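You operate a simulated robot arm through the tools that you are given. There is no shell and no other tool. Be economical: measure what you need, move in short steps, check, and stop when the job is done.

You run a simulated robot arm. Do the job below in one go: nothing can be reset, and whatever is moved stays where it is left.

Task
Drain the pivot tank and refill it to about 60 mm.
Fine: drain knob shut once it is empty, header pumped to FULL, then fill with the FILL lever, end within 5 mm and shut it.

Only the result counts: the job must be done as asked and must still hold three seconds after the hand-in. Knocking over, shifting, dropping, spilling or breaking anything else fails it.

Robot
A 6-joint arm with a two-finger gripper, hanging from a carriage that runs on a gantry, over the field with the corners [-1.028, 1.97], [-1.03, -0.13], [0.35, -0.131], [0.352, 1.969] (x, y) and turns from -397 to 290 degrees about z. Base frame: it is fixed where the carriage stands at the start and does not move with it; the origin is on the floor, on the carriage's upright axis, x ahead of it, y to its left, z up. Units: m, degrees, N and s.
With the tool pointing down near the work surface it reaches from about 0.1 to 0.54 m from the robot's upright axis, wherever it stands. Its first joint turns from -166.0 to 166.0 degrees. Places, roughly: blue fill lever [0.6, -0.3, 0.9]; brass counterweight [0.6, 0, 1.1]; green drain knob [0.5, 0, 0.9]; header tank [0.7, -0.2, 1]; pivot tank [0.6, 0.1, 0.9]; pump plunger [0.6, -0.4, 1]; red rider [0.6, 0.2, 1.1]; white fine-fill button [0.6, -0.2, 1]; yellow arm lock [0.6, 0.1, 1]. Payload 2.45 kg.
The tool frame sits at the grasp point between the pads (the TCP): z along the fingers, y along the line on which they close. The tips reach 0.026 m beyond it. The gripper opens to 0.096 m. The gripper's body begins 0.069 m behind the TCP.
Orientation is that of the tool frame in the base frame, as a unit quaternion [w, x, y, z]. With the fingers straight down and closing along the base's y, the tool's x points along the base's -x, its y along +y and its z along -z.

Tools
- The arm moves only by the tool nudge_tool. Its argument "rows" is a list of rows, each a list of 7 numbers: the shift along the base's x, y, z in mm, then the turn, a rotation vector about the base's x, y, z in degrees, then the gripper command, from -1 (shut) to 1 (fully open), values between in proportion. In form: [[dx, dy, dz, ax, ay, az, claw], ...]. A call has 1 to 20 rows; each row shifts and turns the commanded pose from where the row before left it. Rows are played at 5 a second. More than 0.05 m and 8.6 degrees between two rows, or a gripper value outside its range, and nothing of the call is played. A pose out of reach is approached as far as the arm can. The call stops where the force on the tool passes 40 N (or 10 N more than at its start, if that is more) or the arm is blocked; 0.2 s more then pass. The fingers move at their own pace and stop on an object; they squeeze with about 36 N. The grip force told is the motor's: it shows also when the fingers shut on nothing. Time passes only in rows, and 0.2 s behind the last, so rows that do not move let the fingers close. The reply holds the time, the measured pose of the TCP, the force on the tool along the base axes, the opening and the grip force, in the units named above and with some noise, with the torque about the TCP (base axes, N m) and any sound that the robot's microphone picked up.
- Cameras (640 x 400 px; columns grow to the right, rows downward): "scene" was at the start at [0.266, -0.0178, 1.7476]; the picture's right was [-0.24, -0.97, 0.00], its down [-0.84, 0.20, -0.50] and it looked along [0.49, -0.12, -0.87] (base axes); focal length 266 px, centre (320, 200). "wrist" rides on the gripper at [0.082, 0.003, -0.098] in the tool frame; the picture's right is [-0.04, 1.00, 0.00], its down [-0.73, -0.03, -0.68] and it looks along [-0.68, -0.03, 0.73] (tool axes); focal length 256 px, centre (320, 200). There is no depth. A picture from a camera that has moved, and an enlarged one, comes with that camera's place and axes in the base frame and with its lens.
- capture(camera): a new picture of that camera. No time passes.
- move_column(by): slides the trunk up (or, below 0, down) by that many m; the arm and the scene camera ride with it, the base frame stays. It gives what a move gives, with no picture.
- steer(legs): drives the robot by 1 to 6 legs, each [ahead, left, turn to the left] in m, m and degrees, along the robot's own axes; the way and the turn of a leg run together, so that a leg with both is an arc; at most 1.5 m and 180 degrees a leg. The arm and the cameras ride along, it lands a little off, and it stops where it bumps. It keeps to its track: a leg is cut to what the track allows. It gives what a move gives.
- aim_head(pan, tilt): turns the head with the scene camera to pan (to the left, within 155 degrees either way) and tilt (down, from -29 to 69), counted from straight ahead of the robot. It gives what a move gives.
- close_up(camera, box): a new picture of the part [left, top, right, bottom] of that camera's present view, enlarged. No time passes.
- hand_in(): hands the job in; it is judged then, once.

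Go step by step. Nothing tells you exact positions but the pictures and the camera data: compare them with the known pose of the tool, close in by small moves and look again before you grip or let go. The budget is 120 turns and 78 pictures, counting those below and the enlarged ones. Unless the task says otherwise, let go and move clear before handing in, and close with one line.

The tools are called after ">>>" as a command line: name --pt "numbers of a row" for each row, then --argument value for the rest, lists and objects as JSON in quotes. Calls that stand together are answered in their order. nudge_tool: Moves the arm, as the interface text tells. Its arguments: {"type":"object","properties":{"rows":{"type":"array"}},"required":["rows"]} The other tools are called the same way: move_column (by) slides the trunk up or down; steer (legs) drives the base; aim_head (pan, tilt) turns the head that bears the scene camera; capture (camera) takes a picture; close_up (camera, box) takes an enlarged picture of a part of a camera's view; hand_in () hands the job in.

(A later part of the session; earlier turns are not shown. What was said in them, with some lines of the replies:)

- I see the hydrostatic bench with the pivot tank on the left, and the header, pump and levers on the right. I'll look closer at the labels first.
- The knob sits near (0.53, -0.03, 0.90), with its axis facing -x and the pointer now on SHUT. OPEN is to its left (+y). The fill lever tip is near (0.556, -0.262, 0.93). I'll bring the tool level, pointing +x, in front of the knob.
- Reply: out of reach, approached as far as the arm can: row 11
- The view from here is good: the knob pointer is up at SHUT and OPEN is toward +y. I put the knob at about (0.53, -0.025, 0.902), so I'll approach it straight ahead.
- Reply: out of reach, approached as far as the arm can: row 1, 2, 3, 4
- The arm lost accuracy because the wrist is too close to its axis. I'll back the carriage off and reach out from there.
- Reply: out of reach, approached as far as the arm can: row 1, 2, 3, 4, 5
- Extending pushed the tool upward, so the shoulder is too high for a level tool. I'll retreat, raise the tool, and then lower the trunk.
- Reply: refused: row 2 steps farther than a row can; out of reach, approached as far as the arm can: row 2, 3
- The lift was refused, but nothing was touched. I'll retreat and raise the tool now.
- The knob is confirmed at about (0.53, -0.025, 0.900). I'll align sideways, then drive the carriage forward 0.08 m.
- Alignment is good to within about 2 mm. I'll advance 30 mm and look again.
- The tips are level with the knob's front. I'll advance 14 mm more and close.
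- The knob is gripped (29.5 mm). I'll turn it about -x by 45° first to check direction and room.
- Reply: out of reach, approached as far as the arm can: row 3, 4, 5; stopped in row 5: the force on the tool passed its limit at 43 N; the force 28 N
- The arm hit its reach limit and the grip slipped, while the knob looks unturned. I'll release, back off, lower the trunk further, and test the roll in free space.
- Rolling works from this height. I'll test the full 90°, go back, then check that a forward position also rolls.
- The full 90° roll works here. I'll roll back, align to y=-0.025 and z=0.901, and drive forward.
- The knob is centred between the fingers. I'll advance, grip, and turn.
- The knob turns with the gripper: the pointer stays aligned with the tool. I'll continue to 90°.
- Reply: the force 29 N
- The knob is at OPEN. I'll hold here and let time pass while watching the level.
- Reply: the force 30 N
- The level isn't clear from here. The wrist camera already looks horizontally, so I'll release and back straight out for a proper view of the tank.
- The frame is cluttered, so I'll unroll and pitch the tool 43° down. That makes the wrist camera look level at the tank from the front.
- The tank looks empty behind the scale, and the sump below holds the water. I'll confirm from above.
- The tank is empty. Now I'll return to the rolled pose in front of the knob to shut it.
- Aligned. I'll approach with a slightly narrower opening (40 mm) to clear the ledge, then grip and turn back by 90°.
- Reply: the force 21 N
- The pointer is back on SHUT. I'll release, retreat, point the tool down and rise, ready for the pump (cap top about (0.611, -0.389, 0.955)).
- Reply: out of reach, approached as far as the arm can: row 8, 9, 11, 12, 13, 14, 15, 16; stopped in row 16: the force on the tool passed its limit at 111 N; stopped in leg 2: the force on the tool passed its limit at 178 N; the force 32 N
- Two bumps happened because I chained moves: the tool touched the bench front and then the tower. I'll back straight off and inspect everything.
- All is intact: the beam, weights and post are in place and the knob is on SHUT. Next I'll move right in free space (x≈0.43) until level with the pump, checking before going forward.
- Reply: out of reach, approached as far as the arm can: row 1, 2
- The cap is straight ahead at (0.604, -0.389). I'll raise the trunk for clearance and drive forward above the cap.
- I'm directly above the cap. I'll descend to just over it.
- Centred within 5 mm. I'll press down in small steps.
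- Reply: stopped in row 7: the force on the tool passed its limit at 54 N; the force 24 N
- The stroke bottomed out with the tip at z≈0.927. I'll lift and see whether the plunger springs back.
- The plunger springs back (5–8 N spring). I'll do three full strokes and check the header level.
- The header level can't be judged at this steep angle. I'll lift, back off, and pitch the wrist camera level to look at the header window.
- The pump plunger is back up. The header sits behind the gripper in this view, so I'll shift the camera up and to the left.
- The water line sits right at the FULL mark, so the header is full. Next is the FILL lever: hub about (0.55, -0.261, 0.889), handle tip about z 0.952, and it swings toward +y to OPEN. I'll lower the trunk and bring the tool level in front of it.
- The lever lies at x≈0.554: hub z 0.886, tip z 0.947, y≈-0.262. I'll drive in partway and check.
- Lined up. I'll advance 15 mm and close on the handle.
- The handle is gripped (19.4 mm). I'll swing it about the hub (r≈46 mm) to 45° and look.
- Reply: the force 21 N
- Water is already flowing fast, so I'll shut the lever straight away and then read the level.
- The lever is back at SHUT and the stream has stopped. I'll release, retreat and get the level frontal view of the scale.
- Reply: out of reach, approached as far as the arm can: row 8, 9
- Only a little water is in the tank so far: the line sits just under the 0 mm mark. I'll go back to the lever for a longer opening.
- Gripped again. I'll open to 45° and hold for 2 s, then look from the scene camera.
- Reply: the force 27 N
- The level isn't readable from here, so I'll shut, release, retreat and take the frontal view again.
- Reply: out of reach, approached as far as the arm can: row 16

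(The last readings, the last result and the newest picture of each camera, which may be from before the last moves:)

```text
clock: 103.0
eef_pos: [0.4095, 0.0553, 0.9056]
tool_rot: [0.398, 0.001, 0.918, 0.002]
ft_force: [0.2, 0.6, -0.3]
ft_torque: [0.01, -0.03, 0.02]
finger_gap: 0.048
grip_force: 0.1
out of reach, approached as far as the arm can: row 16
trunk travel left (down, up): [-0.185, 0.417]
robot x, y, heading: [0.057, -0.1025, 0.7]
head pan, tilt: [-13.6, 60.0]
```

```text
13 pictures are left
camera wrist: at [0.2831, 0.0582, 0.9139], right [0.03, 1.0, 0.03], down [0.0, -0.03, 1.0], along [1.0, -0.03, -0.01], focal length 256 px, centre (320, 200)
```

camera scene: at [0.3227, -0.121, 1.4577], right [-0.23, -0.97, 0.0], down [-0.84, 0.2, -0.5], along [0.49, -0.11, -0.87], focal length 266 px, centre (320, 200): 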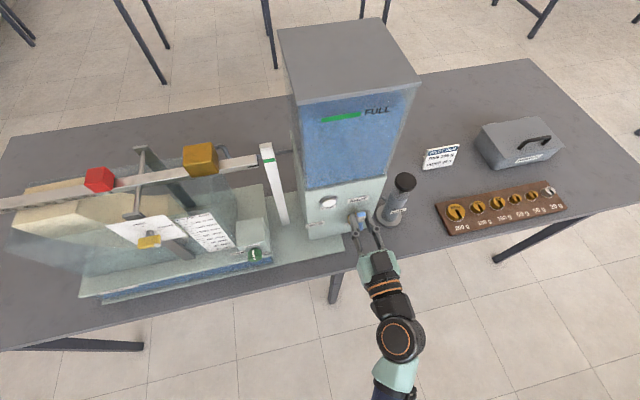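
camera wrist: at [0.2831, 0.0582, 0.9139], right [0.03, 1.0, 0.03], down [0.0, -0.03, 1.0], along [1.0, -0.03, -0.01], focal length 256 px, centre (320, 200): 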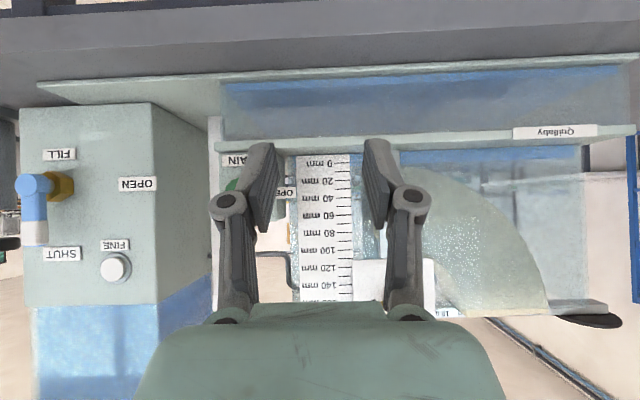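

>>> close_up --camera "wrist" --box '[280, 130, 520, 250]'

```text
2.67 times, centred on (400, 190) of wrist
camera zoom: at [0.2831, 0.0582, 0.9139], right [0.03, 1.0, 0.03], down [0.0, -0.03, 1.0], along [1.0, -0.03, -0.01], focal length 683 px, centre (107, 227)
```

zoom: 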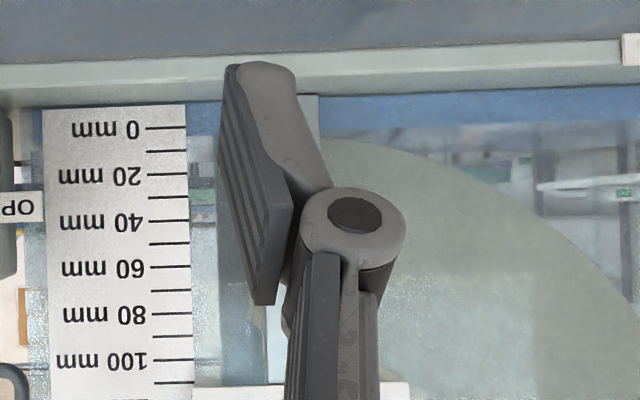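

The level is about +2 mm. The 45° opening gives roughly 3 mm/s, so I'll reopen for about 12 s and re-measure.

>>> nudge_tool --pt "-10 -39 3 0 -8.5 0 -0.1" --pt "0 -39 3 0 -8.5 0 -0.1" --pt "0 -39 3 0 -8.5 0 -0.1" --pt "0 -39 3 0 -8.5 0 -0.1" --pt "0 -39 3 0 -8.5 0 -0.1" --pt "0 -39 3 0 0 0 -0.1" --pt "0 -39 3 0 0 0 -0.1" --pt "0 -43 4 0 0 0 -0.1" --pt "0 0 0 0 0 0 -0.1"

```text
clock: 105.0
eef_pos: [0.4014, -0.2596, 0.9337]
tool_rot: [0.704, 0.0, 0.71, 0.003]
ft_force: [0.5, -0.4, -0.5]
ft_torque: [0.02, 0.0, 0.02]
finger_gap: 0.0433
grip_force: 0.0
trunk travel left (down, up): [-0.185, 0.417]
robot x, y, heading: [0.0581, -0.1054, 0.6]
head pan, tilt: [-13.6, 60.0]
```

>>> nudge_tool --pt "35 -1 -1 0 0 0 -0.1" --pt "35 -1 0 0 0 0 -0.1" --pt "35 0 0 0 0 0 -0.1" --pt "15 0 0 0 0 0 -0.1" --pt "14 0 0 0 0 0 -0.1" --pt "0 0 0 0 0 0 -0.1" --pt "0 0 0 0 0 0 -1" --pt "0 0 0 0 0 0 -1" --pt "0 0 0 0 0 0 -1"

```text
clock: 107.0
eef_pos: [0.537, -0.2615, 0.9322]
tool_rot: [0.704, 0.001, 0.71, 0.003]
ft_force: [-0.3, 6.1, 2.8]
ft_torque: [-0.44, 0.17, 0.15]
finger_gap: 0.0192
grip_force: 43.9
trunk travel left (down, up): [-0.185, 0.417]
robot x, y, heading: [0.0555, -0.107, 0.8]
head pan, tilt: [-13.6, 60.0]
```

The grip is the same as before. I'm opening to 45° and holding.

>>> nudge_tool --pt "0 6.1 -0.4 -7.5 0 0 -1" --pt "0 6.0 -1.2 -7.5 0 0 -1" --pt "0 5.8 -2.0 -7.5 0 0 -1" --pt "0 5.5 -2.8 -7.5 0 0 -1" --pt "0 5.1 -3.4 -7.5 0 0 -1" --pt "0 4.6 -4.1 -7.5 0 0 -1" --pt "0 0 0 0 0 0 -1" --pt "0 0 0 0 0 0 -1" --pt "0 0 0 0 0 0 -1" --pt "0 0 0 0 0 0 -1" --pt "0 0 0 0 0 0 -1" --pt "0 0 0 0 0 0 -1" --pt "0 0 0 0 0 0 -1" --pt "0 0 0 0 0 0 -1" --pt "0 0 0 0 0 0 -1" --pt "0 0 0 0 0 0 -1" --pt "0 0 0 0 0 0 -1" --pt "0 0 0 0 0 0 -1" --pt "0 0 0 0 0 0 -1" --pt "0 0 0 0 0 0 -1"

>>> nudge_tool --pt "0 0 0 0 0 0 -1" --pt "0 0 0 0 0 0 -1" --pt "0 0 0 0 0 0 -1" --pt "0 0 0 0 0 0 -1" --pt "0 0 0 0 0 0 -1" --pt "0 0 0 0 0 0 -1" --pt "0 0 0 0 0 0 -1" --pt "0 0 0 0 0 0 -1" --pt "0 0 0 0 0 0 -1" --pt "0 0 0 0 0 0 -1" --pt "0 0 0 0 0 0 -1" --pt "0 0 0 0 0 0 -1" --pt "0 0 0 0 0 0 -1" --pt "0 0 0 0 0 0 -1" --pt "0 0 0 0 0 0 -1" --pt "0 0 0 0 0 0 -1" --pt "0 0 0 0 0 0 -1" --pt "0 0 0 0 0 0 -1" --pt "0 0 0 0 0 0 -1" --pt "0 0 0 0 0 0 -1"

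>>> close_up --camera "scene" --box '[150, 190, 270, 270]'

```text
clock: 111.2
eef_pos: [0.5376, -0.2288, 0.9187]
tool_rot: [0.652, -0.268, 0.656, -0.269]
ft_force: [-4.0, 6.3, 24.1]
ft_torque: [-0.66, -0.5, 0.1]
finger_gap: 0.0191
grip_force: 43.9
trunk travel left (down, up): [-0.185, 0.417]
robot x, y, heading: [0.0581, -0.1047, 0.4]
head pan, tilt: [-13.6, 60.0]
```

```text
clock: 115.3
eef_pos: [0.5375, -0.2286, 0.9191]
tool_rot: [0.651, -0.269, 0.657, -0.27]
ft_force: [-2.9, 4.3, 23.6]
ft_torque: [-0.6, -0.48, 0.11]
finger_gap: 0.0192
grip_force: 43.9
trunk travel left (down, up): [-0.185, 0.417]
robot x, y, heading: [0.0571, -0.1059, 0.5]
head pan, tilt: [-13.6, 60.0]
```

```text
5.00 times, centred on (210, 230) of scene
camera zoom: at [0.3231, -0.1216, 1.4579], right [-0.23, -0.97, 0.0], down [-0.84, 0.2, -0.5], along [0.49, -0.11, -0.87], focal length 1332 px, centre (870, 50)
```

zoom: 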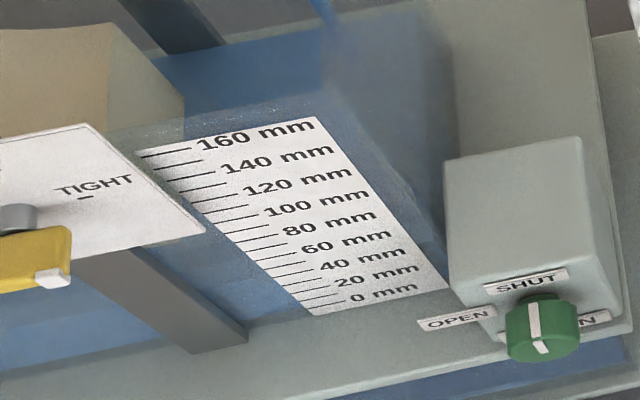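

The back edge of the surface has risen about 30 px, so the level is roughly 27–29 mm. I'll hold about 6.5 s more, then shut and measure precisely.

>>> nudge_tool --pt "0 0 0 0 0 0 -1" --pt "0 0 0 0 0 0 -1" --pt "0 0 0 0 0 0 -1" --pt "0 0 0 0 0 0 -1" --pt "0 0 0 0 0 0 -1" --pt "0 0 0 0 0 0 -1" --pt "0 0 0 0 0 0 -1" --pt "0 0 0 0 0 0 -1" --pt "0 0 0 0 0 0 -1" --pt "0 0 0 0 0 0 -1" --pt "0 0 0 0 0 0 -1" --pt "0 0 0 0 0 0 -1" --pt "0 0 0 0 0 0 -1" --pt "0 0 0 0 0 0 -1" --pt "0 0 0 0 0 0 -1" --pt "0 0 0 0 0 0 -1" --pt "0 0 0 0 0 0 -1" --pt "0 0 0 0 0 0 -1" --pt "0 0 0 0 0 0 -1" --pt "0 0 0 0 0 0 -1"

>>> nudge_tool --pt "0 0 0 0 0 0 -1" --pt "0 0 0 0 0 0 -1" --pt "0 0 0 0 0 0 -1" --pt "0 0 0 0 0 0 -1" --pt "0 0 0 0 0 0 -1" --pt "0 0 0 0 0 0 -1" --pt "0 0 0 0 0 0 -1" --pt "0 0 0 0 0 0 -1" --pt "0 0 0 0 0 0 -1" --pt "0 0 0 0 0 0 -1" --pt "0 -4.6 4.1 8.3 0 0 -1" --pt "0 -5.1 3.4 8.3 0 0 -1" --pt "0 -5.5 2.8 7.5 0 0 -1" --pt "0 -5.8 2.0 7.5 0 0 -1" --pt "0 -6.0 1.2 7.5 0 0 -1" --pt "0 -6.1 0.4 6 0 0 -1" --pt "0 0 0 0 0 0 -1"

>>> close_up --camera "scene" --box '[150, 190, 270, 270]'

```text
clock: 119.5
eef_pos: [0.538, -0.2285, 0.9184]
tool_rot: [0.651, -0.268, 0.656, -0.27]
ft_force: [-2.7, 4.6, 22.5]
ft_torque: [-0.57, -0.53, 0.15]
finger_gap: 0.0191
grip_force: 44.0
trunk travel left (down, up): [-0.185, 0.417]
robot x, y, heading: [0.0566, -0.1067, 0.4]
head pan, tilt: [-13.6, 60.0]
```

```text
clock: 123.2
eef_pos: [0.538, -0.2624, 0.9318]
tool_rot: [0.704, 0.002, 0.71, 0.004]
ft_force: [-6.3, 5.2, 18.9]
ft_torque: [-0.61, -0.16, 0.1]
finger_gap: 0.0191
grip_force: 44.5
trunk travel left (down, up): [-0.185, 0.417]
robot x, y, heading: [0.0549, -0.1071, 0.8]
head pan, tilt: [-13.6, 60.0]
```

```text
5.00 times, centred on (210, 230) of scene
camera zoom: at [0.3225, -0.1216, 1.4577], right [-0.23, -0.97, 0.0], down [-0.84, 0.2, -0.5], along [0.49, -0.11, -0.87], focal length 1332 px, centre (870, 50)
```

zoom: 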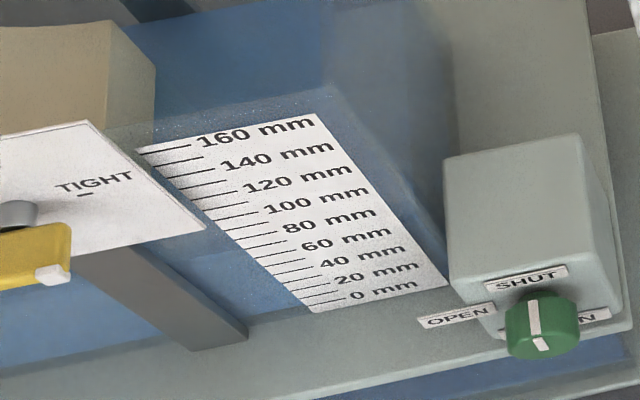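

The back edge rose a lot more. I'll release, retreat and measure from the front.

>>> nudge_tool --pt "0 0 0 0 0 0 -0.2" --pt "0 0 0 0 0 0 -0.2" --pt "-30 0 0 0 0 0 -0.2" --pt "-40 0 0 0 0 0 -0.2" --pt "-50 0 0 0 0 0 0" --pt "-10 45 1 0 8.5 0 0" --pt "0 45 0 0 8.5 0 0" --pt "0 45 0 0 8.5 0 0" --pt "0 45 0 0 8.5 0 0" --pt "0 45 0 0 8.5 0 0" --pt "0 45 0 0 0 0 0" --pt "0 45 0 0 0 0 0" --pt "0 0 0 0 0 0 0"

>>> close_up --camera "wrist" --box '[270, 120, 550, 280]'

```text
clock: 126.0
eef_pos: [0.42, 0.0529, 0.9169]
tool_rot: [0.399, 0.004, 0.917, 0.002]
ft_force: [-0.4, -0.7, -0.1]
ft_torque: [0.01, 0.02, -0.03]
finger_gap: 0.0478
grip_force: 0.1
out of reach, approached as far as the arm can: row 8, 9
trunk travel left (down, up): [-0.185, 0.417]
robot x, y, heading: [0.0564, -0.1074, 0.2]
head pan, tilt: [-13.6, 60.0]
```

```text
2.29 times, centred on (410, 200) of wrist
camera zoom: at [0.2936, 0.056, 0.9236], right [0.03, 1.0, 0.04], down [0.0, -0.04, 1.0], along [1.0, -0.03, -0.01], focal length 585 px, centre (114, 200)
```

zoom: 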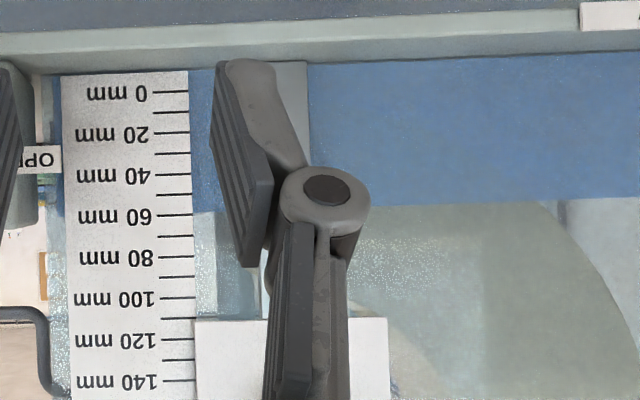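

The water line reads about 58 mm. I'll zoom in to confirm it, and check that the lever and knob are shut.

>>> close_up --camera "wrist" --box '[280, 180, 380, 240]'

>>> capture --camera "wrist"

>>> capture --camera "scene"

```text
6.40 times, centred on (330, 210) of wrist
camera zoom: at [0.2936, 0.056, 0.9236], right [0.03, 1.0, 0.04], down [0.0, -0.04, 1.0], along [1.0, -0.03, -0.01], focal length 1638 px, centre (256, 136)
```

zoom: 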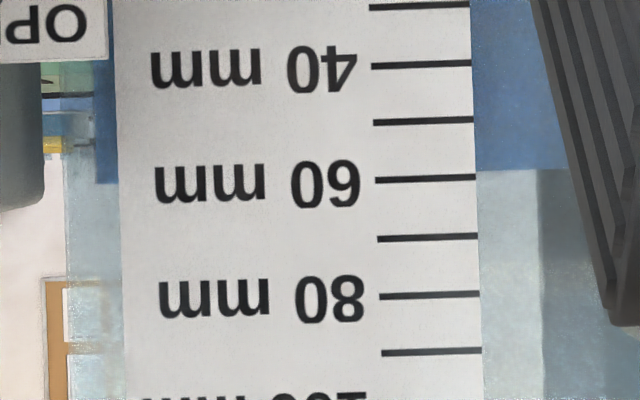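

```text
7 pictures are left
camera wrist: at [0.2936, 0.056, 0.9236], right [0.03, 1.0, 0.04], down [0.0, -0.04, 1.0], along [1.0, -0.03, -0.01], focal length 256 px, centre (320, 200)
```

wrist: 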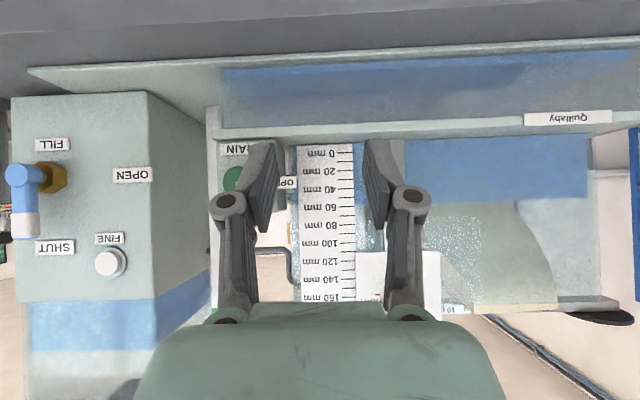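

```text
6 pictures are left
camera scene: at [0.3225, -0.1219, 1.4576], right [-0.23, -0.97, 0.0], down [-0.84, 0.2, -0.5], along [0.49, -0.11, -0.87], focal length 266 px, centre (320, 200)
```

scene: 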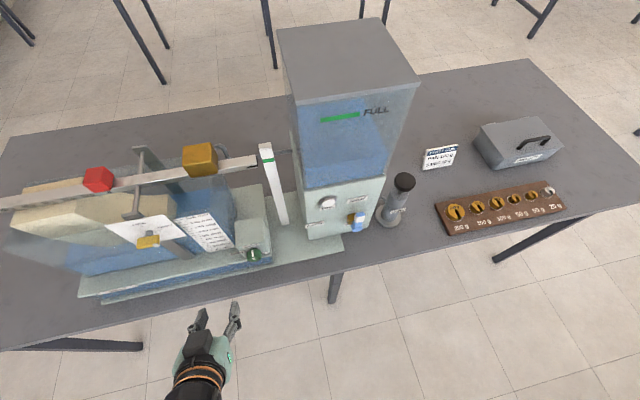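

The level reads about 58.5 mm, and both the lever and the knob look shut. I'll wait 3 s and check that it holds.

>>> nudge_tool --pt "0 0 0 0 0 0 0" --pt "0 0 0 0 0 0 0" --pt "0 0 0 0 0 0 0" --pt "0 0 0 0 0 0 0" --pt "0 0 0 0 0 0 0" --pt "0 0 0 0 0 0 0" --pt "0 0 0 0 0 0 0" --pt "0 0 0 0 0 0 0" --pt "0 0 0 0 0 0 0" --pt "0 0 0 0 0 0 0" --pt "0 0 0 0 0 0 0" --pt "0 0 0 0 0 0 0" --pt "0 0 0 0 0 0 0" --pt "0 0 0 0 0 0 0" --pt "0 0 0 0 0 0 0" --pt "0 0 0 0 0 0 0" --pt "0 0 0 0 0 0 0" --pt "0 0 0 0 0 0 0"

>>> close_up --camera "wrist" --box '[280, 180, 380, 240]'

>>> close_up --camera "scene" --box '[220, 180, 420, 280]'

```text
clock: 129.8
eef_pos: [0.42, 0.0522, 0.9162]
tool_rot: [0.399, 0.002, 0.917, 0.002]
ft_force: [0.0, -1.2, 1.0]
ft_torque: [0.0, 0.03, 0.01]
finger_gap: 0.0481
grip_force: 0.0
trunk travel left (down, up): [-0.185, 0.417]
robot x, y, heading: [0.0523, -0.1058, 0.5]
head pan, tilt: [-13.6, 60.0]
```

```text
6.40 times, centred on (330, 210) of wrist
camera zoom: at [0.2935, 0.0555, 0.9235], right [0.03, 1.0, 0.04], down [0.0, -0.04, 1.0], along [1.0, -0.03, -0.01], focal length 1638 px, centre (256, 136)
```

zoom: 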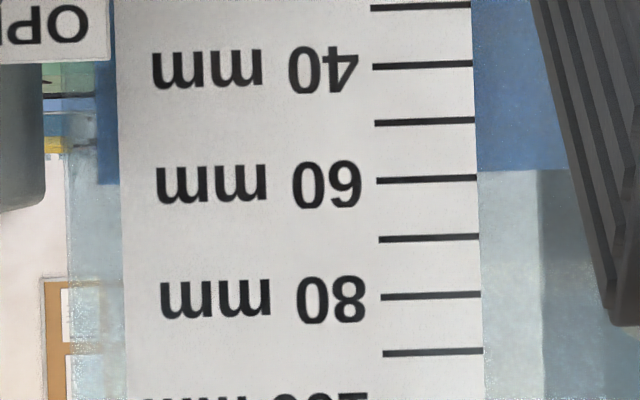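

```text
3.20 times, centred on (320, 230) of scene
camera zoom: at [0.3225, -0.122, 1.4576], right [-0.23, -0.97, 0.0], down [-0.84, 0.2, -0.5], along [0.49, -0.11, -0.87], focal length 852 px, centre (320, 104)
```

zoom: 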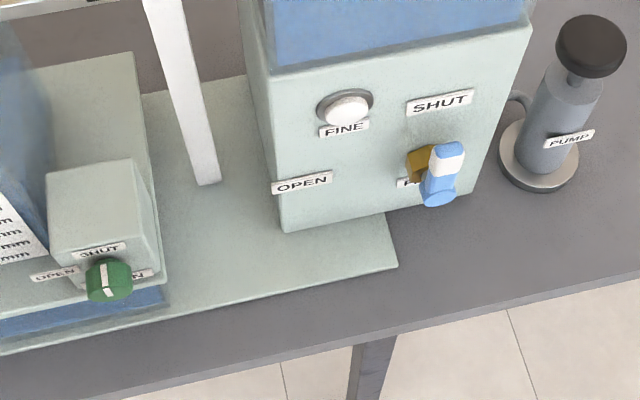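

The level is steady at about 58.5 mm, the lever and knob are on SHUT, and the arm is clear. I'm handing in.

>>> hand_in

```text
The job is handed in.
```

The pivot tank was drained, the drain knob shut and the header pumped to FULL; the tank was then refilled with the FILL lever to about 58.5 mm, with the lever shut and the level steady for over 3 s before hand-in. The closed gripper bumped the rig twice along the way (111 N and 178 N at the stops); nothing looked moved or damaged afterwards.
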